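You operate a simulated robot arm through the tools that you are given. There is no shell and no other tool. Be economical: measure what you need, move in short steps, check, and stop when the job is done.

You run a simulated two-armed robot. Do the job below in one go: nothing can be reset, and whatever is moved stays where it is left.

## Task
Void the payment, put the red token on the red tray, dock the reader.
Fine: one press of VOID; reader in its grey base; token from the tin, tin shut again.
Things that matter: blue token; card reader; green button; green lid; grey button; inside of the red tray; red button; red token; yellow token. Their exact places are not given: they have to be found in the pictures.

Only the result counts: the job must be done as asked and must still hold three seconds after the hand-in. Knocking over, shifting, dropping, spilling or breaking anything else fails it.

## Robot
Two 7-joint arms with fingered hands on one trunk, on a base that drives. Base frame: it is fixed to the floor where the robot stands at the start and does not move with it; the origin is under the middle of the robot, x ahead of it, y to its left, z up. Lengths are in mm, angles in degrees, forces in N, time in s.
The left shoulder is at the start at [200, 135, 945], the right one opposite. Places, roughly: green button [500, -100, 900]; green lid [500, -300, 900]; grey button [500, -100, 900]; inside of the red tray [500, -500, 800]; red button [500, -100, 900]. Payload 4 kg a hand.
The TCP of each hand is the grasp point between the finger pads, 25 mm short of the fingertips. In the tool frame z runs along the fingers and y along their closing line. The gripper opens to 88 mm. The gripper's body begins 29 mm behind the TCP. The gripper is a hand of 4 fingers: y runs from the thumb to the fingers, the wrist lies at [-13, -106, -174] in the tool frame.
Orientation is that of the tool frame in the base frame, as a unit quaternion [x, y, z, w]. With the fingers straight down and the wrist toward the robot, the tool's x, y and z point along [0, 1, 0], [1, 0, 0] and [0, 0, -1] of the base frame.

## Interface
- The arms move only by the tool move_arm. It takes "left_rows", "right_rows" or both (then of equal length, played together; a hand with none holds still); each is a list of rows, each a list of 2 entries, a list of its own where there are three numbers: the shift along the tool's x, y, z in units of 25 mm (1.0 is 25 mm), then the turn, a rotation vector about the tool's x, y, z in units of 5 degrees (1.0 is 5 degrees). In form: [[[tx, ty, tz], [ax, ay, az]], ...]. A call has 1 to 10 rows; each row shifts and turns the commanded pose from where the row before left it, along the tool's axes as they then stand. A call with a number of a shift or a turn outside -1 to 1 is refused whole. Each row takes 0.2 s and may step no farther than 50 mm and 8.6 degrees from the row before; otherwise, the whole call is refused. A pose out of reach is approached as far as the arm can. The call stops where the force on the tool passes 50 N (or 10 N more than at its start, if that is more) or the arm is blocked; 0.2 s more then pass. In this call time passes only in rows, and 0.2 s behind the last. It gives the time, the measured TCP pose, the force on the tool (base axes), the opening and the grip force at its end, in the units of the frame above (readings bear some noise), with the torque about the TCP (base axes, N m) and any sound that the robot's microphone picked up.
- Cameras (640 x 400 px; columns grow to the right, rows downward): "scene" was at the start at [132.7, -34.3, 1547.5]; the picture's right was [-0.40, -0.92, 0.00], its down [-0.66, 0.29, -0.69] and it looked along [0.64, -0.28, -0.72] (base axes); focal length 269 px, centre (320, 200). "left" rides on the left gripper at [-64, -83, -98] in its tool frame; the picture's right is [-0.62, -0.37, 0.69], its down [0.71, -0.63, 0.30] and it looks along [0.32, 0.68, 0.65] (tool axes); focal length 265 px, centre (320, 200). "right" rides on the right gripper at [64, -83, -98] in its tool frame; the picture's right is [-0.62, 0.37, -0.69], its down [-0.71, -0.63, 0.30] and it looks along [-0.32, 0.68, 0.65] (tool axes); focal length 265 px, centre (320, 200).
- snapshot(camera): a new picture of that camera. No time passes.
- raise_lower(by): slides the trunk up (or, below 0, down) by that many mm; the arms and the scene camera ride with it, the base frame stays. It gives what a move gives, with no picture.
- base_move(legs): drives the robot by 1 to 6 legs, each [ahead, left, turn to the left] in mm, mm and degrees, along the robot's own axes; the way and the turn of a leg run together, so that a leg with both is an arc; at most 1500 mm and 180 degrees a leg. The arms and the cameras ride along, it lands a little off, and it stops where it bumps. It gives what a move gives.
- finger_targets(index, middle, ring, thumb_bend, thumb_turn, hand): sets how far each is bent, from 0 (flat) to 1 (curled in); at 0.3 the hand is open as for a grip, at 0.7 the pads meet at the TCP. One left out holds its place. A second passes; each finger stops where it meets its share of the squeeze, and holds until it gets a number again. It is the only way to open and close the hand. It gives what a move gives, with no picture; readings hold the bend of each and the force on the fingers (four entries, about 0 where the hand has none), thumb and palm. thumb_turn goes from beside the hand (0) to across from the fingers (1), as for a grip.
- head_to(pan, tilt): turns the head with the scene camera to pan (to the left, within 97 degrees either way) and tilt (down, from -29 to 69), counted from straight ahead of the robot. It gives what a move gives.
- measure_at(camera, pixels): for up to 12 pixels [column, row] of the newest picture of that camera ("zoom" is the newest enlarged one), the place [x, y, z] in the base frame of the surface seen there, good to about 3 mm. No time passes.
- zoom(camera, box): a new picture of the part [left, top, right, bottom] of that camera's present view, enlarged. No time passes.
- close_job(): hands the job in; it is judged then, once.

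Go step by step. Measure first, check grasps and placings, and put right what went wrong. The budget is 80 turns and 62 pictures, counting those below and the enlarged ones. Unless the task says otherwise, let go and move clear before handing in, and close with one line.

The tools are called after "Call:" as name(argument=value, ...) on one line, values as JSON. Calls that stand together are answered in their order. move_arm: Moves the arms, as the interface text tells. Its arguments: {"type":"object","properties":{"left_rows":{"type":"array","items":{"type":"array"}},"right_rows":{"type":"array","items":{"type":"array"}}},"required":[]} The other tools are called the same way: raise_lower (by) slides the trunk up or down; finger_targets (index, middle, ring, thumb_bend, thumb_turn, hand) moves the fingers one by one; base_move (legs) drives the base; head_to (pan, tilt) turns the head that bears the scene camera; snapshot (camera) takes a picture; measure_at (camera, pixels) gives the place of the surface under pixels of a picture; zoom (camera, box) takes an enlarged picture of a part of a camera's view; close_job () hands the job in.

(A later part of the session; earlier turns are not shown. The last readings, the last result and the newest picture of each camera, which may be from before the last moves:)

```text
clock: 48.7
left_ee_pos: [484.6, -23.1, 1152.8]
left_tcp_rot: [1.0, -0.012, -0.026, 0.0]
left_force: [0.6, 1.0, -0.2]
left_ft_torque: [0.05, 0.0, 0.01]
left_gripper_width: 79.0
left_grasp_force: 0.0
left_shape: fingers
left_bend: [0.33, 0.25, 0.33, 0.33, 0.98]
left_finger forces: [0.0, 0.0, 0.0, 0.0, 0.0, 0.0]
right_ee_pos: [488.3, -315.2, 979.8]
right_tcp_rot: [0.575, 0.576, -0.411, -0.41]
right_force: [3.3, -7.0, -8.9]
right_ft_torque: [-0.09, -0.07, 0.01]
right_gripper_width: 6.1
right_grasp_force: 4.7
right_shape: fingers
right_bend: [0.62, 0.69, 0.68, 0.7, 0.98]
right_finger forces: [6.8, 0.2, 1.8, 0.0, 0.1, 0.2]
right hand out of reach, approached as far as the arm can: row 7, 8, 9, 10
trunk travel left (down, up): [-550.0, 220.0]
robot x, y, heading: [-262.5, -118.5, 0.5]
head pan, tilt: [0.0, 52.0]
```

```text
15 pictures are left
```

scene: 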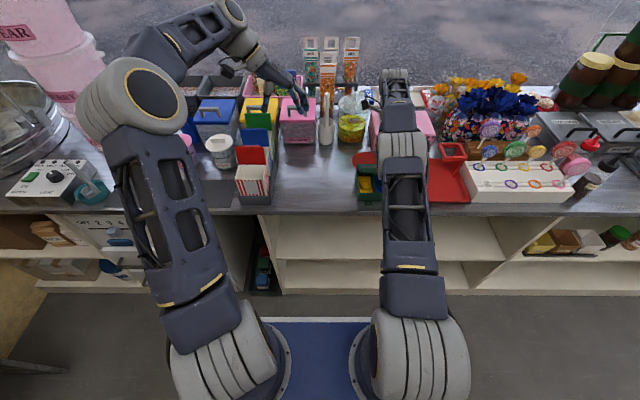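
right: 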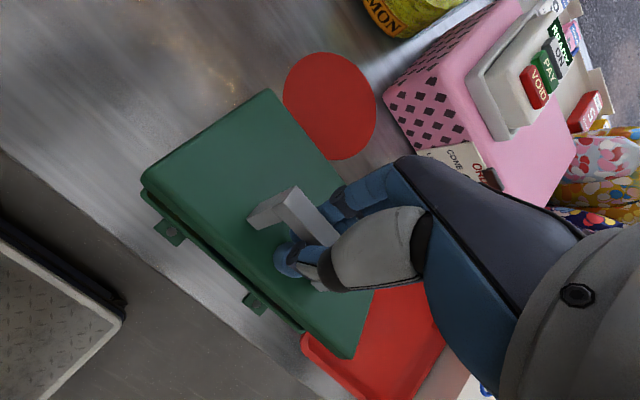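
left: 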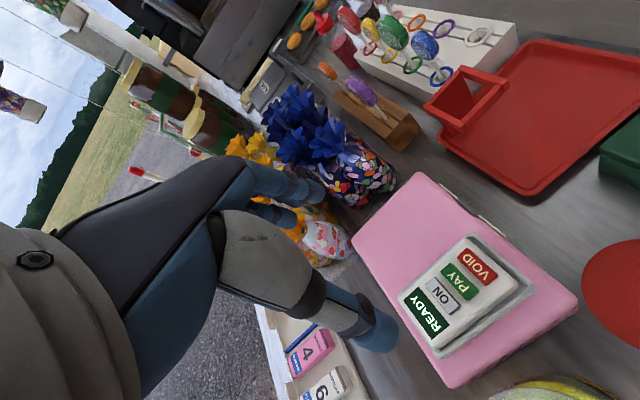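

The hand is hitting reach limits: an opened lid carries the handle to its far side, so the hand should pitch less than the lid. It holds the bar loosely, so I'll unwind the hand's pitch a bit and see where it stands.

Call:
move_arm(right_rows=[[[0, 0, 0], [-0.9, 0, 0]], [[0, 0, 0], [-0.9, 0, 0]], [[0, 0, 0], [-0.9, 0, 0]], [[0, 0, 0], [-0.9, 0, 0]]])

```text
clock: 49.7
left_ee_pos: [484.1, -21.9, 1153.7]
left_tcp_rot: [1.0, -0.012, -0.026, 0.0]
left_force: [0.7, 0.3, -0.1]
left_ft_torque: [0.03, -0.01, -0.05]
left_gripper_width: 78.5
left_grasp_force: 0.1
left_shape: fingers
left_bend: [0.33, 0.25, 0.33, 0.33, 0.98]
left_finger forces: [0.0, 0.0, 0.0, 0.0, 0.1, 0.1]
right_ee_pos: [488.8, -313.9, 980.1]
right_tcp_rot: [0.631, 0.635, -0.316, -0.314]
right_force: [2.3, -3.2, -6.8]
right_ft_torque: [-0.03, 0.01, -0.04]
right_gripper_width: 4.9
right_grasp_force: 4.4
right_shape: fingers
right_bend: [0.63, 0.7, 0.68, 0.7, 0.98]
right_finger forces: [5.6, 0.0, 1.4, 0.0, 0.0, 0.1]
trunk travel left (down, up): [-550.0, 220.0]
robot x, y, heading: [-259.6, -120.1, 0.2]
head pan, tilt: [0.0, 52.0]
```

The hand is now at 53° pitch with low force, and the TCP held at (489, −314, 980). I'll continue the arc while unwinding pitch and correcting y.

Call:
move_arm(right_rows=[[[-0.05, 0.121, -0.347], [-0.6, 0, 0]], [[-0.05, 0.17, -0.314], [-0.6, 0, 0]], [[-0.05, 0.175, -0.246], [-0.6, 0, 0]], [[-0.05, 0.204, -0.22], [-0.6, 0, 0]], [[-0.05, 0.234, -0.188], [-0.6, 0, 0]], [[-0.05, 0.258, -0.156], [-0.6, 0, 0]]])

Call:
snapshot(camera="right")

```text
clock: 51.1
left_ee_pos: [484.0, -22.6, 1154.0]
left_tcp_rot: [1.0, -0.012, -0.026, 0.0]
left_force: [-0.6, 0.1, -0.8]
left_ft_torque: [-0.05, 0.02, -0.03]
left_gripper_width: 78.8
left_grasp_force: 0.1
left_shape: fingers
left_bend: [0.33, 0.25, 0.33, 0.33, 0.98]
left_finger forces: [0.0, 0.0, 0.1, 0.0, 0.0, 0.0]
right_ee_pos: [536.7, -321.1, 987.3]
right_tcp_rot: [0.673, 0.676, -0.212, -0.212]
right_force: [-2.4, 2.7, -8.6]
right_ft_torque: [0.06, 0.06, -0.02]
right_gripper_width: 3.3
right_grasp_force: 3.2
right_shape: fingers
right_bend: [0.65, 0.7, 0.68, 0.7, 0.98]
right_finger forces: [4.0, 0.9, 2.6, 0.1, 0.0, 0.0]
trunk travel left (down, up): [-550.0, 220.0]
robot x, y, heading: [-257.2, -122.0, 0.2]
head pan, tilt: [0.0, 52.0]
```

```text
14 pictures are left
```

right: 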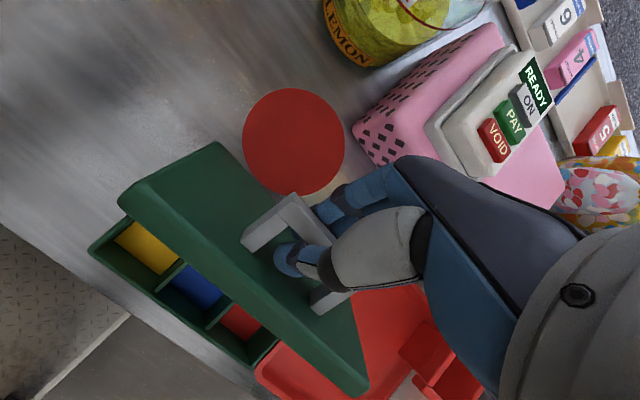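

The lid is ~80° open; inside are yellow, blue and red compartments, with red at right (240,320). I'll keep swinging past vertical.

Call:
move_arm(right_rows=[[[0, 0.272, -0.128], [0, 0, 0]], [[0, 0.281, -0.104], [0, 0, 0]], [[0, 0.291, -0.077], [0, 0, 0]], [[0, 0.296, -0.051], [0, 0, 0]]])

```text
clock: 52.1
left_ee_pos: [483.9, -24.2, 1153.0]
left_tcp_rot: [1.0, -0.013, -0.026, -0.001]
left_force: [-0.7, 0.5, 0.6]
left_ft_torque: [-0.04, 0.0, 0.01]
left_gripper_width: 78.6
left_grasp_force: 0.1
left_shape: fingers
left_bend: [0.33, 0.25, 0.33, 0.33, 0.98]
left_finger forces: [0.0, 0.0, 0.0, 0.0, 0.0, 0.0]
right_ee_pos: [565.2, -319.1, 978.3]
right_tcp_rot: [0.674, 0.675, -0.212, -0.212]
right_force: [-0.1, -0.9, 0.5]
right_ft_torque: [-0.04, 0.03, 0.01]
right_gripper_width: 1.3
right_grasp_force: 1.0
right_shape: fingers
right_bend: [0.68, 0.7, 0.7, 0.69, 0.98]
right_finger forces: [1.1, 0.1, 0.1, 0.0, 1.1, 0.0]
trunk travel left (down, up): [-550.0, 220.0]
robot x, y, heading: [-261.4, -121.2, 0.5]
head pan, tilt: [0.0, 52.0]
```

Forces fell to ~0, so the lid is near or past balance. I'll continue slightly further and look.

Call:
move_arm(right_rows=[[[0, 0.3, -0.02], [0, 0, 0]], [[0, 0.3, 0.01], [0, 0, 0]]])

Call:
snapshot(camera="right")

```text
clock: 52.7
left_ee_pos: [483.8, -23.5, 1152.4]
left_tcp_rot: [1.0, -0.012, -0.026, 0.0]
left_force: [0.3, 0.1, -0.2]
left_ft_torque: [0.01, -0.02, -0.02]
left_gripper_width: 78.8
left_grasp_force: 0.0
left_shape: fingers
left_bend: [0.33, 0.25, 0.33, 0.33, 0.98]
left_finger forces: [0.1, 0.0, 0.0, 0.0, 0.0, 0.1]
right_ee_pos: [576.9, -318.6, 968.3]
right_tcp_rot: [0.673, 0.676, -0.213, -0.212]
right_force: [-0.6, 0.6, 0.0]
right_ft_torque: [0.0, 0.0, -0.01]
right_gripper_width: 0.2
right_grasp_force: 0.6
right_shape: fingers
right_bend: [0.69, 0.7, 0.7, 0.69, 0.98]
right_finger forces: [0.6, 0.1, 0.0, 0.0, 0.6, 0.0]
trunk travel left (down, up): [-550.0, 220.0]
robot x, y, heading: [-252.4, -127.4, 0.3]
head pan, tilt: [0.0, 52.0]
```

```text
13 pictures are left
```

right: 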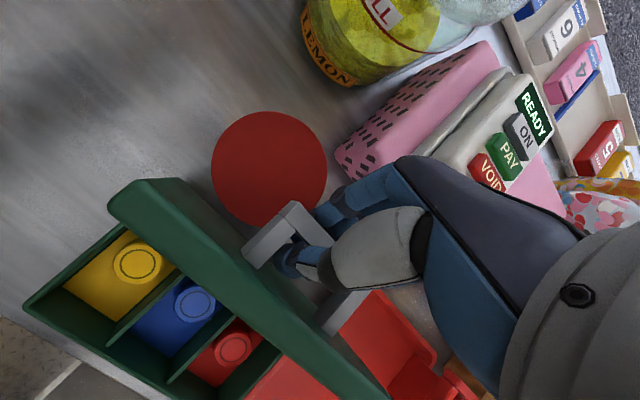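

The lid is past vertical, and tokens are visible: yellow (137,262), blue (195,303), red (233,348). Measuring them and the lid angle.

Call:
measure_at(camera="right", pixels=[[233, 346], [240, 370], [245, 345], [222, 346], [210, 370], [250, 330], [195, 303], [137, 262], [150, 183], [112, 205], [190, 360], [270, 350]])

```text
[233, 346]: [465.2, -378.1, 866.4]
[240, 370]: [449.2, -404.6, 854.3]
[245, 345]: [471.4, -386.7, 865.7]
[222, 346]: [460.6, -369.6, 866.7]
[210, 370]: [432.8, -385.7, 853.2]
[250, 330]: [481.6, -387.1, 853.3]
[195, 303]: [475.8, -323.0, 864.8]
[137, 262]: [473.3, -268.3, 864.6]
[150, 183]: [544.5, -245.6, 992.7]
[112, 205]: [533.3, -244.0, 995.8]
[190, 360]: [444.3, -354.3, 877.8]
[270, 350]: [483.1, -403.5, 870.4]
```

The lid is ~8–10° past vertical. I'll open only the fingers (away from the lid) and keep the thumb still so it doesn't push the lid shut.

Call:
finger_targets(hand="right", index=0.3, middle=0.3, ring=0.3)

Call:
move_arm(right_rows=[[[0, -0.287, -0.41], [0, 0, 0]], [[0, -0.287, -0.41], [0, 0, 0]]])

Call:
snapshot(camera="right")

```text
clock: 53.7
left_ee_pos: [484.4, -23.4, 1152.9]
left_tcp_rot: [1.0, -0.013, -0.025, 0.0]
left_force: [0.6, -0.7, 0.0]
left_ft_torque: [0.0, -0.01, 0.02]
left_gripper_width: 78.6
left_grasp_force: 0.1
left_shape: fingers
left_bend: [0.33, 0.25, 0.33, 0.33, 0.98]
left_finger forces: [0.0, 0.0, 0.0, 0.0, 0.0, 0.1]
right_ee_pos: [576.6, -318.8, 969.3]
right_tcp_rot: [0.673, 0.676, -0.213, -0.212]
right_force: [0.6, 0.1, 0.5]
right_ft_torque: [-0.01, 0.0, -0.03]
right_gripper_width: 41.7
right_grasp_force: 0.6
right_shape: fingers
right_bend: [0.3, 0.3, 0.3, 0.7, 0.98]
right_finger forces: [0.0, 0.0, 0.1, 0.1, 0.2, 0.0]
trunk travel left (down, up): [-550.0, 220.0]
robot x, y, heading: [-262.0, -119.2, 0.3]
head pan, tilt: [0.0, 52.0]
```

```text
clock: 54.3
left_ee_pos: [486.0, -22.1, 1152.9]
left_tcp_rot: [1.0, -0.012, -0.026, 0.0]
left_force: [0.2, 0.0, 0.6]
left_ft_torque: [0.03, 0.01, -0.01]
left_gripper_width: 78.6
left_grasp_force: 0.1
left_shape: fingers
left_bend: [0.33, 0.25, 0.33, 0.33, 0.98]
left_finger forces: [0.0, 0.1, 0.0, 0.0, 0.0, 0.0]
right_ee_pos: [577.6, -319.1, 993.4]
right_tcp_rot: [0.672, 0.676, -0.214, -0.212]
right_force: [0.0, -0.7, 0.1]
right_ft_torque: [-0.02, 0.01, -0.01]
right_gripper_width: 41.5
right_grasp_force: 0.1
right_shape: fingers
right_bend: [0.3, 0.3, 0.3, 0.7, 0.98]
right_finger forces: [0.1, 0.0, 0.0, 0.0, 0.0, 0.0]
trunk travel left (down, up): [-550.0, 220.0]
robot x, y, heading: [-260.3, -123.0, 0.3]
head pan, tilt: [0.0, 52.0]
```

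```text
12 pictures are left
```

right: 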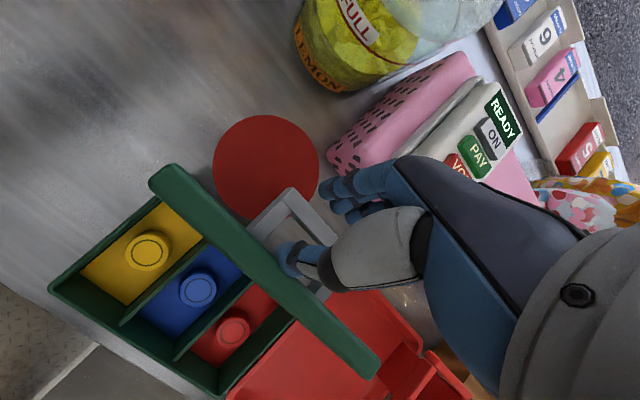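

The lid stays open without support. I'll raise the right hand clear and turn it back to vertical.

Call:
move_arm(right_rows=[[[0, -0.574, -0.819], [0, 0, 0]], [[0, -0.574, -0.819], [0, 0, 0]], [[0, -0.574, -0.819], [0, 0, 0]], [[0, -0.574, -0.819], [-1, 0, 0]], [[0, -0.5, -0.866], [-1, 0, 0]], [[0, 0, 0], [-1, 0, 0]], [[0, 0, 0], [-1, 0, 0]], [[0, 0, 0], [-1, 0, 0]], [[0, 0, 0], [-1, 0, 0]], [[0, 0, 0], [-1, 0, 0]]])

Call:
finger_targets(hand="right", index=1, middle=0.45, ring=1, thumb_bend=0.45, thumb_turn=1)

Call:
move_arm(right_rows=[[[-0.4, -0.9, 0], [0, 0, 0]], [[-0.5, -0.9, 0], [0, 0, 0]], [[-0.5, -0.9, 0], [0, 0, 0]], [[-0.5, -0.9, 0], [0, 0, 0]], [[-0.5, -0.9, 0], [0, 0, 0]]])

Call:
snapshot(camera="right")

```text
clock: 56.5
left_ee_pos: [485.5, -22.6, 1153.7]
left_tcp_rot: [1.0, -0.013, -0.026, 0.0]
left_force: [0.3, 0.4, -0.2]
left_ft_torque: [-0.01, 0.01, 0.04]
left_gripper_width: 78.7
left_grasp_force: 0.0
left_shape: fingers
left_bend: [0.33, 0.25, 0.33, 0.33, 0.98]
left_finger forces: [0.0, 0.0, 0.1, 0.0, 0.0, 0.0]
right_ee_pos: [576.6, -320.4, 1118.0]
right_tcp_rot: [0.706, 0.709, 0.0, 0.001]
right_force: [-0.4, 0.1, -0.7]
right_ft_torque: [-0.02, -0.01, -0.01]
right_gripper_width: 41.7
right_grasp_force: 0.0
right_shape: fingers
right_bend: [0.3, 0.3, 0.3, 0.7, 0.98]
right_finger forces: [0.0, 0.0, 0.1, 0.0, 0.1, 0.1]
trunk travel left (down, up): [-550.0, 220.0]
robot x, y, heading: [-261.1, -119.1, 0.3]
head pan, tilt: [0.0, 52.0]
```

```text
clock: 57.5
left_ee_pos: [484.1, -21.3, 1153.5]
left_tcp_rot: [1.0, -0.012, -0.027, 0.0]
left_force: [0.5, -0.8, -0.5]
left_ft_torque: [0.03, -0.04, 0.0]
left_gripper_width: 78.7
left_grasp_force: 0.0
left_shape: fingers
left_bend: [0.33, 0.25, 0.33, 0.33, 0.98]
left_finger forces: [0.1, 0.1, 0.0, 0.0, 0.1, 0.0]
right_ee_pos: [577.8, -319.8, 1117.3]
right_tcp_rot: [0.705, 0.709, 0.0, 0.0]
right_force: [-0.4, -0.7, 0.0]
right_ft_torque: [0.01, 0.01, -0.01]
right_gripper_width: 46.0
right_grasp_force: 0.1
right_shape: fingers
right_bend: [1.0, 0.45, 1.0, 0.45, 0.99]
right_finger forces: [0.0, 0.0, 0.1, 0.1, 0.1, 0.0]
trunk travel left (down, up): [-550.0, 220.0]
robot x, y, heading: [-261.5, -118.8, 0.3]
head pan, tilt: [0.0, 52.0]
```

```text
clock: 58.7
left_ee_pos: [483.5, -23.7, 1153.2]
left_tcp_rot: [1.0, -0.012, -0.026, 0.0]
left_force: [0.0, -0.1, -0.2]
left_ft_torque: [-0.03, -0.01, 0.0]
left_gripper_width: 78.7
left_grasp_force: 0.1
left_shape: fingers
left_bend: [0.33, 0.25, 0.33, 0.33, 0.98]
left_finger forces: [0.0, 0.1, 0.1, 0.1, 0.0, 0.0]
right_ee_pos: [463.4, -382.0, 1116.4]
right_tcp_rot: [0.704, 0.71, 0.0, 0.0]
right_force: [-0.3, 0.0, -0.2]
right_ft_torque: [0.0, 0.01, -0.01]
right_gripper_width: 45.9
right_grasp_force: 0.0
right_shape: fingers
right_bend: [1.0, 0.45, 1.0, 0.45, 0.99]
right_finger forces: [0.0, 0.1, 0.0, 0.0, 0.0, 0.1]
trunk travel left (down, up): [-550.0, 220.0]
robot x, y, heading: [-257.6, -121.0, 0.1]
head pan, tilt: [0.0, 52.0]
```

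```text
11 pictures are left
```

right: 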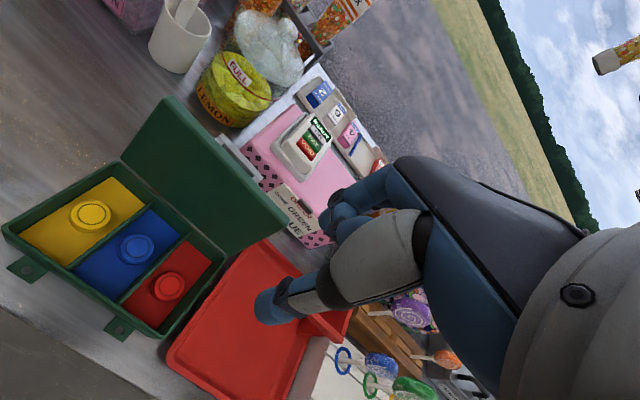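

The lid holds open. I'll measure the red token at (169,286) precisely.

Call:
zoom(camera="right", box=[90, 220, 250, 350])

Call:
measure_at(camera="zoom", pixels=[[313, 260], [320, 225], [315, 300], [265, 270], [365, 255], [260, 330], [440, 110], [290, 330], [350, 190], [240, 290], [190, 330], [470, 190]])

```text
3.08 times, centred on (170, 285) of right
```

zoom: 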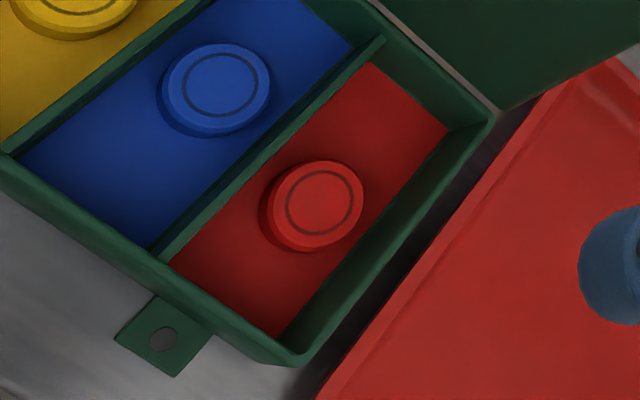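

```text
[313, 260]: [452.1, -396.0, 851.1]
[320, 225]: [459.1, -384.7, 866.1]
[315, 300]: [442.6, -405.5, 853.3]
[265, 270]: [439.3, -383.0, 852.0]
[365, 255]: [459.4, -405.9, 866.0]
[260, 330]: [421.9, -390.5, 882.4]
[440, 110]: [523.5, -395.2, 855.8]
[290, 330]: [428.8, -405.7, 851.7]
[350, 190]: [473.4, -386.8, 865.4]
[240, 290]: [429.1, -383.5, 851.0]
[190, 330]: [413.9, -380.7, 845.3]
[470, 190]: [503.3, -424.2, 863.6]
```

Call:
measure_at(camera="zoom", pixels=[[318, 203], [290, 225], [345, 180], [280, 205], [355, 205], [318, 170], [318, 236], [268, 245], [215, 212], [330, 122], [170, 262], [300, 355]])

```text
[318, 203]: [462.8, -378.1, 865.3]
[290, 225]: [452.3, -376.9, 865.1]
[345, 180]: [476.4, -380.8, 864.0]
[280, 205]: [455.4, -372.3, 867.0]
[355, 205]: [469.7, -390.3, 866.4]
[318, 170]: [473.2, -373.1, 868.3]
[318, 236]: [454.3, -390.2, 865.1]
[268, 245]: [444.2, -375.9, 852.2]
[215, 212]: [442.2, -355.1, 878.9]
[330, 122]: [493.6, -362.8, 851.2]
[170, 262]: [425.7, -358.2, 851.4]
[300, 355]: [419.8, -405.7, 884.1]
```

The token is centred ≈(464,−380), ~30 mm across, top at 866 and floor at 852. I'll descend with middle finger and thumb straddling it along x.

Call:
move_arm(right_rows=[[[0.08, 0.03, 0.9], [0, 0, 0]], [[0, 0, 0.95], [0, 0, 0]], [[0, 0, 0.95], [0, 0, 0]], [[0, 0, 0.95], [0, 0, 0]], [[0, 0, 0.95], [0, 0, 0]], [[0, 0, 0.95], [0, 0, 0]], [[0, 0, 0.95], [0, 0, 0]], [[0, 0, 0.95], [0, 0, 0]], [[0, 0, 0.95], [0, 0, 0]], [[0, 0, 0.7], [0, 0, 0]]])

Call:
zoom(camera="right", box=[120, 140, 440, 340])

```text
clock: 60.9
left_ee_pos: [484.6, -23.1, 1152.9]
left_tcp_rot: [1.0, -0.012, -0.027, 0.0]
left_force: [-0.5, 0.4, 0.1]
left_ft_torque: [-0.05, -0.02, -0.01]
left_gripper_width: 78.5
left_grasp_force: 0.0
left_shape: fingers
left_bend: [0.33, 0.25, 0.33, 0.33, 0.98]
left_finger forces: [0.1, 0.1, 0.1, 0.1, 0.1, 0.1]
right_ee_pos: [465.8, -375.5, 886.9]
right_tcp_rot: [0.706, 0.709, 0.001, 0.0]
right_force: [-0.5, -0.2, 1.1]
right_ft_torque: [0.02, 0.0, -0.05]
right_gripper_width: 46.2
right_grasp_force: 0.1
right_shape: fingers
right_bend: [1.0, 0.45, 1.0, 0.45, 0.99]
right_finger forces: [0.0, 0.1, 0.1, 0.1, 0.1, 0.0]
trunk travel left (down, up): [-550.0, 220.0]
robot x, y, heading: [-260.5, -119.3, 0.6]
head pan, tilt: [0.0, 52.0]
```

```text
2.00 times, centred on (280, 240) of right
```

zoom: 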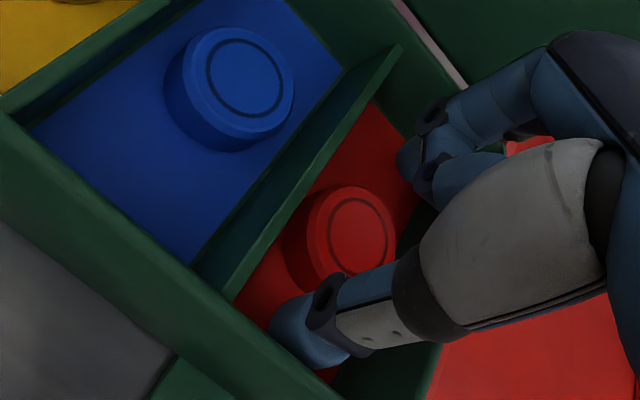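

Finger and thumb straddle the token. I'll nudge −3 mm in y, lower 5 mm, and close.

Call:
move_arm(right_rows=[[[-0.12, 0, 0.1], [0, 0, 0]], [[0, 0, 0.12], [0, 0, 0]]])

Call:
finger_targets(hand="right", middle=0.68, thumb_bend=0.68)

```text
clock: 61.5
left_ee_pos: [484.1, -23.9, 1153.7]
left_tcp_rot: [1.0, -0.012, -0.025, -0.001]
left_force: [0.5, -0.3, -0.3]
left_ft_torque: [-0.02, 0.03, 0.01]
left_gripper_width: 78.7
left_grasp_force: 0.1
left_shape: fingers
left_bend: [0.33, 0.25, 0.33, 0.33, 0.98]
left_finger forces: [0.1, 0.1, 0.1, 0.1, 0.0, 0.0]
right_ee_pos: [465.4, -380.5, 881.5]
right_tcp_rot: [0.705, 0.709, 0.001, 0.001]
right_force: [0.6, 0.6, -0.1]
right_ft_torque: [-0.02, 0.03, 0.01]
right_gripper_width: 46.2
right_grasp_force: 0.0
right_shape: fingers
right_bend: [1.0, 0.45, 1.0, 0.45, 0.99]
right_finger forces: [0.0, 0.1, 0.0, 0.0, 0.0, 0.0]
trunk travel left (down, up): [-550.0, 220.0]
robot x, y, heading: [-255.3, -121.2, 0.4]
head pan, tilt: [0.0, 52.0]
```

```text
clock: 62.5
left_ee_pos: [483.9, -22.7, 1153.5]
left_tcp_rot: [1.0, -0.012, -0.026, 0.0]
left_force: [-0.8, 0.0, -1.2]
left_ft_torque: [-0.02, -0.06, 0.0]
left_gripper_width: 78.5
left_grasp_force: 0.0
left_shape: fingers
left_bend: [0.33, 0.25, 0.33, 0.33, 0.98]
left_finger forces: [0.1, 0.1, 0.1, 0.0, 0.1, 0.0]
right_ee_pos: [465.5, -378.7, 881.6]
right_tcp_rot: [0.705, 0.709, 0.0, 0.001]
right_force: [0.5, -0.2, 1.2]
right_ft_torque: [0.0, -0.02, 0.0]
right_gripper_width: 40.4
right_grasp_force: 6.1
right_shape: fingers
right_bend: [1.0, 0.6, 1.0, 0.6, 1.0]
right_finger forces: [0.0, 6.2, 0.0, 0.0, 6.1, 0.1]
trunk travel left (down, up): [-550.0, 220.0]
robot x, y, heading: [-258.6, -123.6, 0.2]
head pan, tilt: [0.0, 52.0]
```

Gripped at 6 N. I'll lift gently and check.

Call:
move_arm(right_rows=[[[0, 0, -0.3], [0, 0, 0]], [[0, 0, -0.5], [0, 0, 0]], [[0, 0, -0.7], [0, 0, 0]], [[0, 0, -0.8], [0, 0, 0]], [[0, 0, -0.8], [0, 0, 0]], [[0, 0, -0.8], [0, 0, 0]]])

Call:
zoom(camera="right", box=[80, 120, 480, 370])

```text
clock: 63.9
left_ee_pos: [484.7, -23.5, 1152.2]
left_tcp_rot: [1.0, -0.012, -0.027, -0.001]
left_force: [0.6, -0.4, 0.2]
left_ft_torque: [0.0, 0.01, -0.01]
left_gripper_width: 78.9
left_grasp_force: 0.1
left_shape: fingers
left_bend: [0.33, 0.25, 0.33, 0.33, 0.98]
left_finger forces: [0.0, 0.0, 0.0, 0.0, 0.0, 0.0]
right_ee_pos: [465.3, -381.8, 979.9]
right_tcp_rot: [0.705, 0.709, 0.0, 0.0]
right_force: [0.0, -0.8, -0.2]
right_ft_torque: [0.01, -0.02, 0.0]
right_gripper_width: 40.4
right_grasp_force: 5.8
right_shape: fingers
right_bend: [1.0, 0.6, 1.0, 0.6, 1.0]
right_finger forces: [0.0, 5.9, 0.0, 0.0, 5.9, 0.0]
trunk travel left (down, up): [-550.0, 220.0]
robot x, y, heading: [-259.0, -118.9, 0.4]
head pan, tilt: [0.0, 52.0]
```

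```text
1.60 times, centred on (280, 245) of right
```

zoom: 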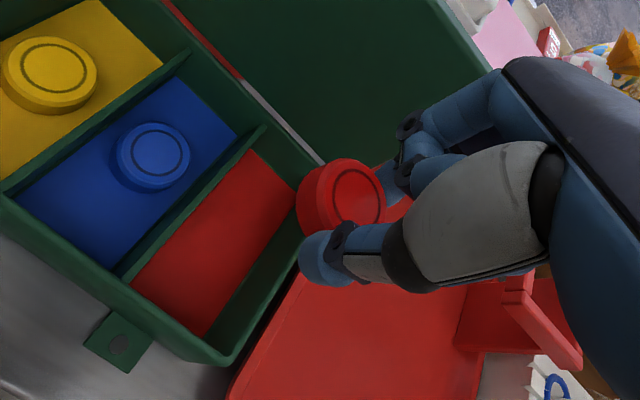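

The token is held. I'll carry it right to above the tray centre (~(466,−512)) and lower it.

Call:
move_arm(right_rows=[[[-0.88, 0, 0], [0, 0, 0]], [[-0.88, 0, 0], [0, 0, 0]], [[-0.88, 0, 0], [0, 0, 0]], [[-0.88, 0, 0], [0, 0, 0]], [[-0.88, 0, 0], [0, 0, 0]], [[-0.88, 0, 0], [0, 0, 0]], [[0, 0, 0.9], [0, 0, 0]], [[0, 0, 0.9], [0, 0, 0]], [[0, 0, 0.9], [0, 0, 0]], [[0, 0, 0.8], [0, 0, 0]]])

Call:
zoom(camera="right", box=[80, 120, 480, 370])

Call:
measure_at(camera="zoom", pixels=[[340, 200], [310, 200], [350, 170], [250, 200], [200, 150], [330, 270]])

```text
clock: 66.1
left_ee_pos: [483.9, -22.8, 1153.4]
left_tcp_rot: [1.0, -0.013, -0.027, -0.001]
left_force: [0.0, 0.4, 1.0]
left_ft_torque: [-0.02, 0.0, -0.01]
left_gripper_width: 78.9
left_grasp_force: 0.0
left_shape: fingers
left_bend: [0.33, 0.25, 0.33, 0.33, 0.98]
left_finger forces: [0.1, 0.0, 0.1, 0.0, 0.0, 0.1]
right_ee_pos: [465.2, -514.2, 892.9]
right_tcp_rot: [0.705, 0.709, 0.0, 0.0]
right_force: [0.6, 0.6, 0.4]
right_ft_torque: [0.0, 0.02, 0.01]
right_gripper_width: 40.7
right_grasp_force: 6.1
right_shape: fingers
right_bend: [1.0, 0.6, 1.0, 0.6, 1.0]
right_finger forces: [0.0, 5.9, 0.0, 0.1, 6.0, 0.0]
trunk travel left (down, up): [-550.0, 220.0]
robot x, y, heading: [-256.8, -119.7, 0.1]
head pan, tilt: [0.0, 52.0]
```

```text
1.60 times, centred on (280, 245) of right
```

zoom: 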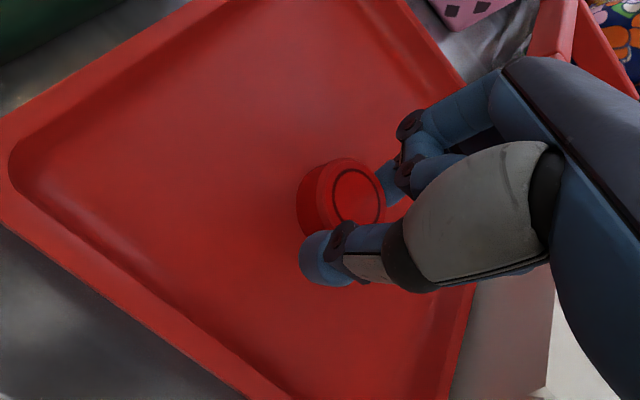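

```text
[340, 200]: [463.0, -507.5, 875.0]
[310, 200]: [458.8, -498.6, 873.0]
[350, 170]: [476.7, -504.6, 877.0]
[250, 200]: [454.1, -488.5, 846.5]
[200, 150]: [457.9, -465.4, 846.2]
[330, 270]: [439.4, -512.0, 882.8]
```

The token is over the tray floor with its bottom ≈862 and the floor at 846. I'll lower 14 mm and release.

Call:
move_arm(right_rows=[[[0, 0, 0.3], [0, 0, 0]], [[0, 0, 0.2], [0, 0, 0]], [[0, 0, 0.08], [0, 0, 0]]])

Call:
finger_targets(hand="right", middle=0.42, thumb_bend=0.42)

Call:
move_arm(right_rows=[[[0, 0, -0.5], [0, 0, 0]], [[0, 0, -1], [0, 0, 0]], [[0, 0, -1], [0, 0, 0]], [[0, 0, -1], [0, 0, 0]], [[0, 0, -1], [0, 0, 0]], [[0, 0, -1], [0, 0, 0]], [[0, 0, -1], [0, 0, 0]], [[0, 0, -1], [0, 0, 0]]])

Call:
snapshot(camera="right")

```text
clock: 66.9
left_ee_pos: [484.4, -22.2, 1153.8]
left_tcp_rot: [1.0, -0.012, -0.027, -0.001]
left_force: [0.7, 0.2, 0.1]
left_ft_torque: [0.02, 0.0, 0.02]
left_gripper_width: 78.5
left_grasp_force: 0.0
left_shape: fingers
left_bend: [0.33, 0.25, 0.33, 0.33, 0.98]
left_finger forces: [0.0, 0.0, 0.0, 0.1, 0.0, 0.1]
right_ee_pos: [467.3, -514.0, 877.6]
right_tcp_rot: [0.705, 0.709, 0.001, 0.001]
right_force: [-0.2, -0.8, 1.0]
right_ft_torque: [-0.01, -0.01, 0.03]
right_gripper_width: 40.5
right_grasp_force: 6.4
right_shape: fingers
right_bend: [1.0, 0.6, 1.0, 0.6, 1.0]
right_finger forces: [0.1, 5.9, 0.0, 0.0, 6.4, 0.0]
trunk travel left (down, up): [-550.0, 220.0]
robot x, y, heading: [-256.9, -122.9, 0.4]
head pan, tilt: [0.0, 52.0]
```

```text
clock: 67.9
left_ee_pos: [483.2, -22.9, 1152.8]
left_tcp_rot: [1.0, -0.013, -0.025, -0.001]
left_force: [-1.0, -0.3, -0.2]
left_ft_torque: [0.01, 0.02, -0.01]
left_gripper_width: 79.0
left_grasp_force: 0.1
left_shape: fingers
left_bend: [0.33, 0.25, 0.33, 0.33, 0.98]
left_finger forces: [0.0, 0.0, 0.1, 0.0, 0.0, 0.1]
right_ee_pos: [466.1, -515.2, 878.3]
right_tcp_rot: [0.705, 0.709, 0.0, -0.001]
right_force: [1.0, -0.2, -0.5]
right_ft_torque: [0.0, 0.02, 0.0]
right_gripper_width: 47.5
right_grasp_force: 0.1
right_shape: fingers
right_bend: [1.0, 0.42, 1.0, 0.42, 0.99]
right_finger forces: [0.0, 0.1, 0.0, 0.0, 0.0, 0.1]
trunk travel left (down, up): [-550.0, 220.0]
robot x, y, heading: [-261.3, -120.4, 0.4]
head pan, tilt: [0.0, 52.0]
```

```text
clock: 69.7
left_ee_pos: [485.1, -21.7, 1154.1]
left_tcp_rot: [1.0, -0.013, -0.026, 0.0]
left_force: [-0.5, -0.2, -0.6]
left_ft_torque: [-0.03, -0.02, -0.02]
left_gripper_width: 78.5
left_grasp_force: 0.0
left_shape: fingers
left_bend: [0.33, 0.25, 0.33, 0.33, 0.98]
left_finger forces: [0.0, 0.0, 0.1, 0.0, 0.1, 0.0]
right_ee_pos: [465.4, -514.5, 1067.7]
right_tcp_rot: [0.705, 0.709, 0.0, 0.0]
right_force: [-0.4, -0.4, 0.3]
right_ft_torque: [0.0, -0.02, -0.01]
right_gripper_width: 47.1
right_grasp_force: 0.2
right_shape: fingers
right_bend: [1.0, 0.42, 1.0, 0.42, 0.99]
right_finger forces: [0.0, 0.0, 0.0, 0.0, 0.0, 0.0]
trunk travel left (down, up): [-550.0, 220.0]
robot x, y, heading: [-258.5, -125.1, 0.5]
head pan, tilt: [0.0, 52.0]
```

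```text
6 pictures are left
```

right: 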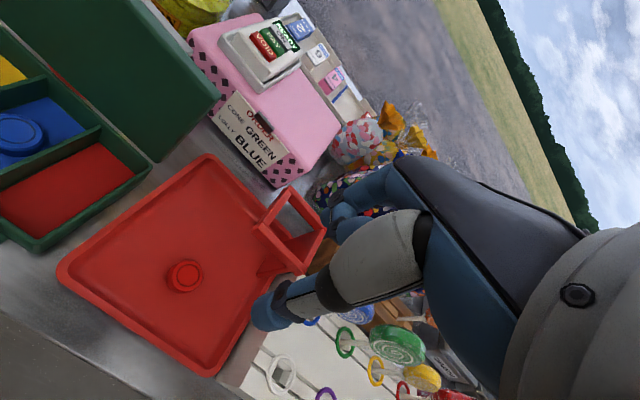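

The token lies flat on the tray at (184,276). Now I'll check the open lid's position in this view before re-hooking its handle to close it.

Call:
measure_at(camera="right", pixels=[[184, 276], [213, 92], [219, 98], [157, 158], [150, 30], [190, 70], [205, 108], [120, 60]])

Call:
move_arm(right_rows=[[[0.9, 0.5, -0.4], [0.7, 0, 0]], [[0.9, 0.5, -0.4], [0.7, 0, 0]], [[0.9, 0.5, -0.4], [0.7, 0, 0]], [[0.9, 0.5, 0], [0.7, 0, 0]], [[0.9, 0.5, 0], [0.7, 0, 0]], [[0.8, 0.4, -0.4], [0.7, 0, 0]], [[0.8, 0.3, -0.5], [0.7, 0, 0]], [[0.8, 0.3, -0.5], [0.7, 0, 0]], [[0.8, 0.2, -0.5], [0.7, 0, 0]], [[0.2, 0.2, -0.5], [0.7, 0, 0]]])

```text
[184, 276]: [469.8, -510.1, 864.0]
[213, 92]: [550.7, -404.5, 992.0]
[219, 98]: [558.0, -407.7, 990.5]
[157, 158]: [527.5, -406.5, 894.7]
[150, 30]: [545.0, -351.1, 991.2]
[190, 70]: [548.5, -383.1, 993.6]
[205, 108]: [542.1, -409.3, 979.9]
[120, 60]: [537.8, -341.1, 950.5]
```

```text
clock: 71.9
left_ee_pos: [484.2, -23.4, 1154.2]
left_tcp_rot: [1.0, -0.012, -0.027, 0.0]
left_force: [0.2, 1.1, -0.5]
left_ft_torque: [-0.03, -0.02, 0.0]
left_gripper_width: 78.8
left_grasp_force: 0.1
left_shape: fingers
left_bend: [0.33, 0.25, 0.33, 0.33, 0.98]
left_finger forces: [0.0, 0.0, 0.1, 0.1, 0.1, 0.0]
right_ee_pos: [564.7, -316.0, 1123.0]
right_tcp_rot: [0.673, 0.676, -0.214, -0.212]
right_force: [0.7, 0.3, -0.6]
right_ft_torque: [0.01, 0.01, -0.02]
right_gripper_width: 47.4
right_grasp_force: 0.1
right_shape: fingers
right_bend: [1.0, 0.42, 1.0, 0.42, 0.99]
right_finger forces: [0.0, 0.0, 0.0, 0.0, 0.0, 0.0]
right hand out of reach, approached as far as the arm can: row 10
trunk travel left (down, up): [-550.0, 220.0]
robot x, y, heading: [-262.4, -119.5, 0.4]
head pan, tilt: [0.0, 52.0]
```

The lid rests at ~110° with the handle bar at ≈(580, 964) and a gap of ~547–575 for the thumb. I'll set the thumb hooked and fingers open, then descend at 35° pitch to just above the handle.

Call:
finger_targets(hand="right", index=0.3, middle=0.3, ring=0.3, thumb_bend=0.7)

Call:
move_arm(right_rows=[[[-0.1, 0.674, 0.749], [0, 0, 0]], [[-0.1, 0.674, 0.749], [0, 0, 0]], [[0, 0.574, 0.819], [0, 0, 0]], [[0, 0.574, 0.819], [0, 0, 0]], [[0, 0.344, 0.491], [0, 0, 0]]])

Call:
zoom(camera="right", box=[100, 100, 420, 400])

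Call:
measure_at(camera="zoom", pixels=[[190, 190], [250, 210], [240, 230], [290, 195], [280, 240], [215, 215], [150, 150], [240, 260]])

```text
clock: 72.9
left_ee_pos: [484.4, -22.1, 1152.7]
left_tcp_rot: [1.0, -0.012, -0.026, -0.001]
left_force: [0.4, 0.0, 0.6]
left_ft_torque: [0.03, -0.03, 0.02]
left_gripper_width: 78.9
left_grasp_force: 0.0
left_shape: fingers
left_bend: [0.33, 0.25, 0.33, 0.33, 0.98]
left_finger forces: [0.0, 0.0, 0.0, 0.0, 0.1, 0.1]
right_ee_pos: [565.8, -316.4, 1122.2]
right_tcp_rot: [0.673, 0.676, -0.213, -0.213]
right_force: [0.2, -0.2, 0.2]
right_ft_torque: [0.01, 0.02, 0.02]
right_gripper_width: 41.3
right_grasp_force: 0.1
right_shape: fingers
right_bend: [0.3, 0.3, 0.3, 0.7, 1.0]
right_finger forces: [0.0, 0.1, 0.0, 0.0, 0.0, 0.0]
trunk travel left (down, up): [-550.0, 220.0]
robot x, y, heading: [-258.9, -122.2, 0.3]
head pan, tilt: [0.0, 52.0]
```

```text
clock: 74.1
left_ee_pos: [483.2, -23.4, 1153.3]
left_tcp_rot: [1.0, -0.012, -0.027, 0.0]
left_force: [-0.2, 0.4, 0.2]
left_ft_torque: [-0.04, -0.03, -0.03]
left_gripper_width: 78.7
left_grasp_force: 0.0
left_shape: fingers
left_bend: [0.33, 0.25, 0.33, 0.33, 0.98]
left_finger forces: [0.1, 0.0, 0.0, 0.0, 0.0, 0.1]
right_ee_pos: [571.4, -319.2, 1008.3]
right_tcp_rot: [0.672, 0.677, -0.213, -0.211]
right_force: [0.6, -0.5, 2.9]
right_ft_torque: [0.04, 0.02, -0.02]
right_gripper_width: 41.9
right_grasp_force: 1.3
right_shape: fingers
right_bend: [0.3, 0.3, 0.3, 0.69, 1.0]
right_finger forces: [0.1, 0.0, 0.1, 0.0, 2.6, 0.1]
trunk travel left (down, up): [-550.0, 220.0]
robot x, y, heading: [-258.8, -120.8, 0.6]
head pan, tilt: [0.0, 52.0]
```

```text
1.33 times, centred on (260, 250) of right
```

zoom: 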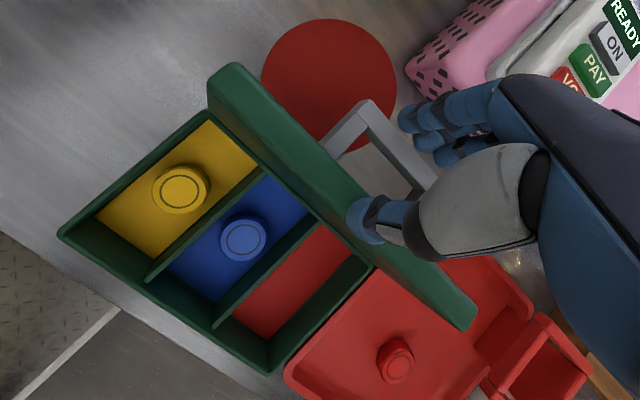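

```text
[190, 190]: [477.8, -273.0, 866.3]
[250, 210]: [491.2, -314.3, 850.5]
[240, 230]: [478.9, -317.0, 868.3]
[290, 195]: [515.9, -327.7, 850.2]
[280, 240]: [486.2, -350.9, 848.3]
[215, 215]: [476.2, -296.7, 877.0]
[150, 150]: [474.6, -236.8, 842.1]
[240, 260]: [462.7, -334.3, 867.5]
```

The thumb tip (365,215) is touching the lid's top edge. I need exact positions of lid edge, bar and thumb.

Call:
measure_at(camera="zoom", pixels=[[300, 150], [315, 140], [340, 180], [360, 190], [350, 125], [370, 110], [405, 165], [420, 180], [365, 230], [350, 215], [375, 205], [400, 225]])

```text
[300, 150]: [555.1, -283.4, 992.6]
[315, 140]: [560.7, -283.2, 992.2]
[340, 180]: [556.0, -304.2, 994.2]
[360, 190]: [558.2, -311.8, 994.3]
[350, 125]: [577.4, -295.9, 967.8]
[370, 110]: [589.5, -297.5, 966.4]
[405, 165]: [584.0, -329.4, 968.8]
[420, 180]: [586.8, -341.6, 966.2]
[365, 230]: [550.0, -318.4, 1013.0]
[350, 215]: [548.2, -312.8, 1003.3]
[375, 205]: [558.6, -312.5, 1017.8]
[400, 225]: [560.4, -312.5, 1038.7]
```

The lid's outer edge is at x≈561 (z992) and the bar's inner face at x≈578 (z968). The thumb line must shift ≈+22 mm in x, then slide down along the ~20° gap.

Call:
move_arm(right_rows=[[[0, -0.184, -0.262], [0, 0, 0]], [[-0.1, 0.72, -0.505], [0, 0, 0]], [[0, 0.133, 0.469], [0, 0, 0]], [[0, 0.133, 0.469], [0, 0, 0]]])

Call:
move_arm(right_rows=[[[0, 0.1, 0.35], [0, 0, 0]]])

```text
clock: 75.1
left_ee_pos: [483.2, -22.6, 1153.3]
left_tcp_rot: [1.0, -0.012, -0.026, 0.0]
left_force: [-0.1, -0.2, 0.0]
left_ft_torque: [0.02, 0.01, -0.03]
left_gripper_width: 78.6
left_grasp_force: 0.1
left_shape: fingers
left_bend: [0.33, 0.25, 0.33, 0.33, 0.98]
left_finger forces: [0.0, 0.0, 0.1, 0.0, 0.1, 0.0]
right_ee_pos: [584.8, -321.6, 993.9]
right_tcp_rot: [0.673, 0.676, -0.213, -0.211]
right_force: [-1.1, 0.2, -0.7]
right_ft_torque: [-0.01, -0.02, 0.05]
right_gripper_width: 41.4
right_grasp_force: 0.1
right_shape: fingers
right_bend: [0.3, 0.3, 0.3, 0.7, 1.0]
right_finger forces: [0.0, 0.0, 0.1, 0.1, 0.0, 0.0]
trunk travel left (down, up): [-550.0, 220.0]
robot x, y, heading: [-256.9, -120.9, 0.2]
head pan, tilt: [0.0, 52.0]
```

```text
clock: 75.5
left_ee_pos: [485.1, -21.0, 1153.3]
left_tcp_rot: [1.0, -0.012, -0.026, 0.0]
left_force: [0.6, 0.3, 0.0]
left_ft_torque: [0.02, -0.03, -0.01]
left_gripper_width: 78.7
left_grasp_force: 0.1
left_shape: fingers
left_bend: [0.33, 0.25, 0.33, 0.33, 0.98]
left_finger forces: [0.1, 0.0, 0.0, 0.0, 0.1, 0.0]
right_ee_pos: [580.2, -321.0, 984.3]
right_tcp_rot: [0.672, 0.676, -0.213, -0.213]
right_force: [0.0, -0.5, 0.0]
right_ft_torque: [-0.03, -0.02, 0.02]
right_gripper_width: 41.2
right_grasp_force: 0.0
right_shape: fingers
right_bend: [0.3, 0.3, 0.3, 0.7, 1.0]
right_finger forces: [0.0, 0.1, 0.1, 0.1, 0.2, 0.0]
trunk travel left (down, up): [-550.0, 220.0]
robot x, y, heading: [-262.6, -120.6, 0.4]
head pan, tilt: [0.0, 52.0]
```

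No contact; the thumb is entering the gap. I'll go down 14 mm more and close the fingers round the bar.

Call:
move_arm(right_rows=[[[0, 0.09, 0.3], [0, 0, 0]], [[0, 0.09, 0.3], [0, 0, 0]]])

Call:
finger_targets(hand="right", index=0.7, middle=0.7, ring=0.7)

Call:
zoom(camera="right", box=[100, 100, 420, 300])

```text
clock: 76.1
left_ee_pos: [484.1, -23.5, 1154.0]
left_tcp_rot: [1.0, -0.012, -0.026, 0.0]
left_force: [-0.6, -1.9, -0.2]
left_ft_torque: [0.01, 0.03, -0.02]
left_gripper_width: 78.8
left_grasp_force: 0.0
left_shape: fingers
left_bend: [0.33, 0.25, 0.33, 0.33, 0.98]
left_finger forces: [0.1, 0.0, 0.0, 0.0, 0.1, 0.1]
right_ee_pos: [576.1, -323.4, 968.4]
right_tcp_rot: [0.673, 0.676, -0.214, -0.212]
right_force: [0.3, 0.8, -0.6]
right_ft_torque: [0.02, -0.01, 0.01]
right_gripper_width: 41.3
right_grasp_force: 0.2
right_shape: fingers
right_bend: [0.3, 0.3, 0.3, 0.7, 1.0]
right_finger forces: [0.0, 0.0, 0.1, 0.0, 0.2, 0.1]
trunk travel left (down, up): [-550.0, 220.0]
robot x, y, heading: [-261.3, -120.2, 0.3]
head pan, tilt: [0.0, 52.0]
```

```text
clock: 77.1
left_ee_pos: [484.1, -22.5, 1152.8]
left_tcp_rot: [1.0, -0.012, -0.026, 0.0]
left_force: [0.3, -0.3, -0.9]
left_ft_torque: [0.01, -0.01, 0.03]
left_gripper_width: 79.0
left_grasp_force: 0.0
left_shape: fingers
left_bend: [0.33, 0.25, 0.33, 0.33, 0.98]
left_finger forces: [0.1, 0.0, 0.0, 0.0, 0.0, 0.1]
right_ee_pos: [576.3, -324.0, 967.5]
right_tcp_rot: [0.673, 0.676, -0.213, -0.212]
right_force: [0.2, -0.8, -0.6]
right_ft_torque: [-0.05, 0.03, -0.01]
right_gripper_width: 0.2
right_grasp_force: 0.4
right_shape: fingers
right_bend: [0.69, 0.7, 0.7, 0.7, 1.0]
right_finger forces: [0.9, 0.1, 0.1, 0.1, 0.5, 0.1]
trunk travel left (down, up): [-550.0, 220.0]
robot x, y, heading: [-260.5, -122.5, 0.3]
head pan, tilt: [0.0, 52.0]
```

```text
2.00 times, centred on (260, 200) of right
```

zoom: 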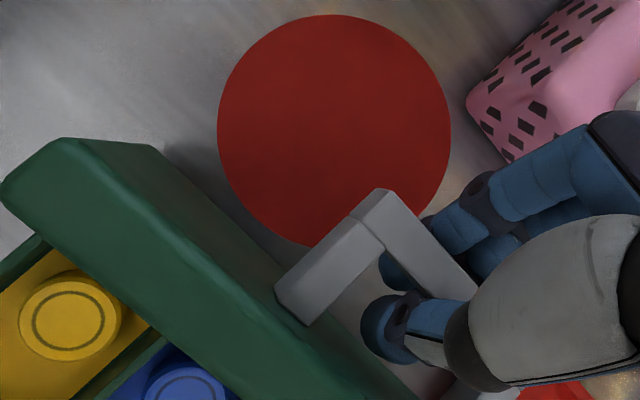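

The bar is enclosed again (pads met around it). I'll swing the lid back along the reverse arc, first past vertical.

Call:
move_arm(right_rows=[[[0, -0.304, -0.022], [0, 0, 0]], [[0, -0.303, 0.007], [0, 0, 0]], [[0, -0.301, 0.03], [0, 0, 0]], [[0, -0.297, 0.057], [0, 0, 0]], [[0, -0.293, 0.083], [0, 0, 0]], [[0, -0.284, 0.111], [0, 0, 0]]])

Call:
move_arm(right_rows=[[[0, -0.266, 0.143], [0.6, 0, 0]], [[0, -0.244, 0.175], [0.6, 0, 0]], [[0, -0.216, 0.209], [0.6, 0, 0]], [[0, -0.188, 0.237], [0.6, 0, 0]], [[0, -0.186, 0.305], [0.6, 0, 0]], [[0, -0.139, 0.34], [0.6, 0, 0]]])

```text
clock: 78.5
left_ee_pos: [485.0, -22.9, 1154.2]
left_tcp_rot: [1.0, -0.012, -0.026, 0.0]
left_force: [0.5, -0.2, -0.1]
left_ft_torque: [-0.02, -0.04, 0.01]
left_gripper_width: 78.7
left_grasp_force: 0.0
left_shape: fingers
left_bend: [0.33, 0.25, 0.33, 0.33, 0.98]
left_finger forces: [0.0, 0.0, 0.1, 0.0, 0.0, 0.0]
right_ee_pos: [536.1, -323.5, 987.6]
right_tcp_rot: [0.672, 0.676, -0.214, -0.213]
right_force: [-0.7, 1.6, -7.8]
right_ft_torque: [0.06, -0.03, 0.01]
right_gripper_width: 3.4
right_grasp_force: 3.9
right_shape: fingers
right_bend: [0.67, 0.69, 0.68, 0.69, 1.0]
right_finger forces: [3.0, 1.5, 2.3, 0.0, 1.6, 0.1]
trunk travel left (down, up): [-550.0, 220.0]
robot x, y, heading: [-258.2, -117.7, 0.1]
head pan, tilt: [0.0, 52.0]
```

```text
clock: 79.9
left_ee_pos: [484.2, -22.9, 1151.7]
left_tcp_rot: [1.0, -0.012, -0.026, -0.001]
left_force: [0.1, 0.1, -0.2]
left_ft_torque: [0.03, -0.04, -0.01]
left_gripper_width: 78.4
left_grasp_force: 0.1
left_shape: fingers
left_bend: [0.33, 0.25, 0.33, 0.33, 0.98]
left_finger forces: [0.0, 0.0, 0.1, 0.0, 0.1, 0.0]
right_ee_pos: [488.1, -324.8, 982.2]
right_tcp_rot: [0.632, 0.634, -0.316, -0.315]
right_force: [9.4, 2.4, -16.8]
right_ft_torque: [0.18, -0.36, 0.1]
right_gripper_width: 9.4
right_grasp_force: 10.9
right_shape: fingers
right_bend: [0.61, 0.65, 0.61, 0.69, 1.0]
right_finger forces: [7.0, 5.8, 9.0, 0.0, 0.5, 0.0]
trunk travel left (down, up): [-550.0, 220.0]
robot x, y, heading: [-257.2, -123.0, 0.2]
head pan, tilt: [0.0, 52.0]
```

Past vertical and under control (~19 N). I'll lower along the arc with the hand turning with the lid.

Call:
move_arm(right_rows=[[[0, -0.03, 0.304], [-1, 0, 0]], [[0, -0.05, 0.304], [-1, 0, 0]], [[0, -0.057, 0.304], [-1, 0, 0]], [[0, -0.057, 0.304], [-1, 0, 0]], [[0, -0.057, 0.304], [-1, 0, 0]]])

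Call:
move_arm(right_rows=[[[0, -0.057, 0.304], [-1, 0, 0]], [[0, -0.057, 0.304], [-1, 0, 0]], [[0, -0.057, 0.304], [-1, 0, 0]]])

```text
clock: 81.1
left_ee_pos: [485.2, -21.7, 1151.8]
left_tcp_rot: [1.0, -0.012, -0.026, 0.001]
left_force: [0.5, -0.3, 0.1]
left_ft_torque: [-0.01, 0.01, -0.03]
left_gripper_width: 79.0
left_grasp_force: 0.1
left_shape: fingers
left_bend: [0.33, 0.25, 0.33, 0.33, 0.98]
left_finger forces: [0.0, 0.1, 0.1, 0.0, 0.0, 0.1]
right_ee_pos: [457.3, -324.5, 960.1]
right_tcp_rot: [0.685, 0.688, -0.17, -0.17]
right_force: [3.7, 4.4, -4.5]
right_ft_torque: [0.1, -0.09, 0.07]
right_gripper_width: 7.6
right_grasp_force: 7.0
right_shape: fingers
right_bend: [0.65, 0.67, 0.64, 0.67, 1.0]
right_finger forces: [3.3, 3.2, 4.7, 0.0, 2.6, 0.1]
trunk travel left (down, up): [-550.0, 220.0]
robot x, y, heading: [-258.7, -120.6, 0.1]
head pan, tilt: [0.0, 52.0]
```

```text
clock: 81.9
left_ee_pos: [484.8, -21.0, 1152.8]
left_tcp_rot: [1.0, -0.011, -0.026, -0.001]
left_force: [0.8, 0.0, -0.1]
left_ft_torque: [-0.03, 0.02, 0.0]
left_gripper_width: 78.7
left_grasp_force: 0.0
left_shape: fingers
left_bend: [0.33, 0.25, 0.33, 0.33, 0.98]
left_finger forces: [0.0, 0.0, 0.0, 0.0, 0.0, 0.0]
right_ee_pos: [443.9, -324.6, 941.0]
right_tcp_rot: [0.702, 0.704, -0.079, -0.078]
right_force: [2.1, 1.6, 3.6]
right_ft_torque: [0.02, -0.04, 0.1]
right_gripper_width: 6.6
right_grasp_force: 4.8
right_shape: fingers
right_bend: [0.68, 0.69, 0.67, 0.66, 1.0]
right_finger forces: [1.4, 0.9, 3.8, 0.0, 3.6, 0.0]
trunk travel left (down, up): [-550.0, 220.0]
robot x, y, heading: [-260.7, -121.2, 0.3]
head pan, tilt: [0.0, 52.0]
```

Nearly closed (≈9°). Two more small rows to seat it.

Call:
move_arm(right_rows=[[[0, -0.05, 0.25], [-0.9, 0, 0]], [[0, -0.04, 0.25], [-0.9, 0, 0]]])

Call:
zoom(camera="right", box=[60, 100, 380, 380])

Call:
measure_at(camera="zoom", pixels=[[100, 150], [60, 180], [190, 70], [260, 340], [180, 250], [120, 220], [230, 180]])

```text
clock: 82.5
left_ee_pos: [484.2, -22.0, 1153.4]
left_tcp_rot: [1.0, -0.012, -0.026, 0.0]
left_force: [0.8, -0.4, -0.4]
left_ft_torque: [-0.02, 0.02, 0.01]
left_gripper_width: 78.6
left_grasp_force: 0.0
left_shape: fingers
left_bend: [0.33, 0.25, 0.33, 0.33, 0.98]
left_finger forces: [0.1, 0.1, 0.0, 0.1, 0.1, 0.0]
right_ee_pos: [441.2, -325.3, 929.9]
right_tcp_rot: [0.705, 0.709, -0.024, -0.022]
right_force: [3.9, -0.8, 5.5]
right_ft_torque: [-0.11, -0.08, 0.13]
right_gripper_width: 0.1
right_grasp_force: 2.5
right_shape: fingers
right_bend: [0.7, 0.7, 0.65, 0.69, 1.0]
right_finger forces: [0.0, 0.0, 5.0, 0.2, 0.8, 0.1]
trunk travel left (down, up): [-550.0, 220.0]
robot x, y, heading: [-261.0, -120.5, 0.3]
head pan, tilt: [0.0, 52.0]
```

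```text
1.43 times, centred on (220, 240) of right
```

zoom: 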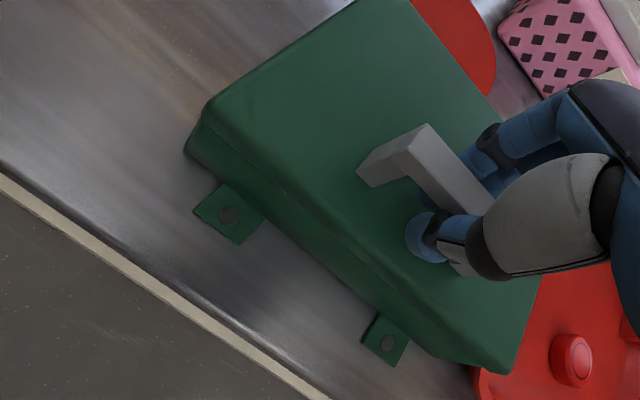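

```text
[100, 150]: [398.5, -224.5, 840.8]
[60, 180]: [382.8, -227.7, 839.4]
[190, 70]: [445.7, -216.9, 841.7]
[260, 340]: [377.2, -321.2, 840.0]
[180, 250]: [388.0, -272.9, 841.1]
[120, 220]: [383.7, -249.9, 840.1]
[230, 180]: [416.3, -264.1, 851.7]
```

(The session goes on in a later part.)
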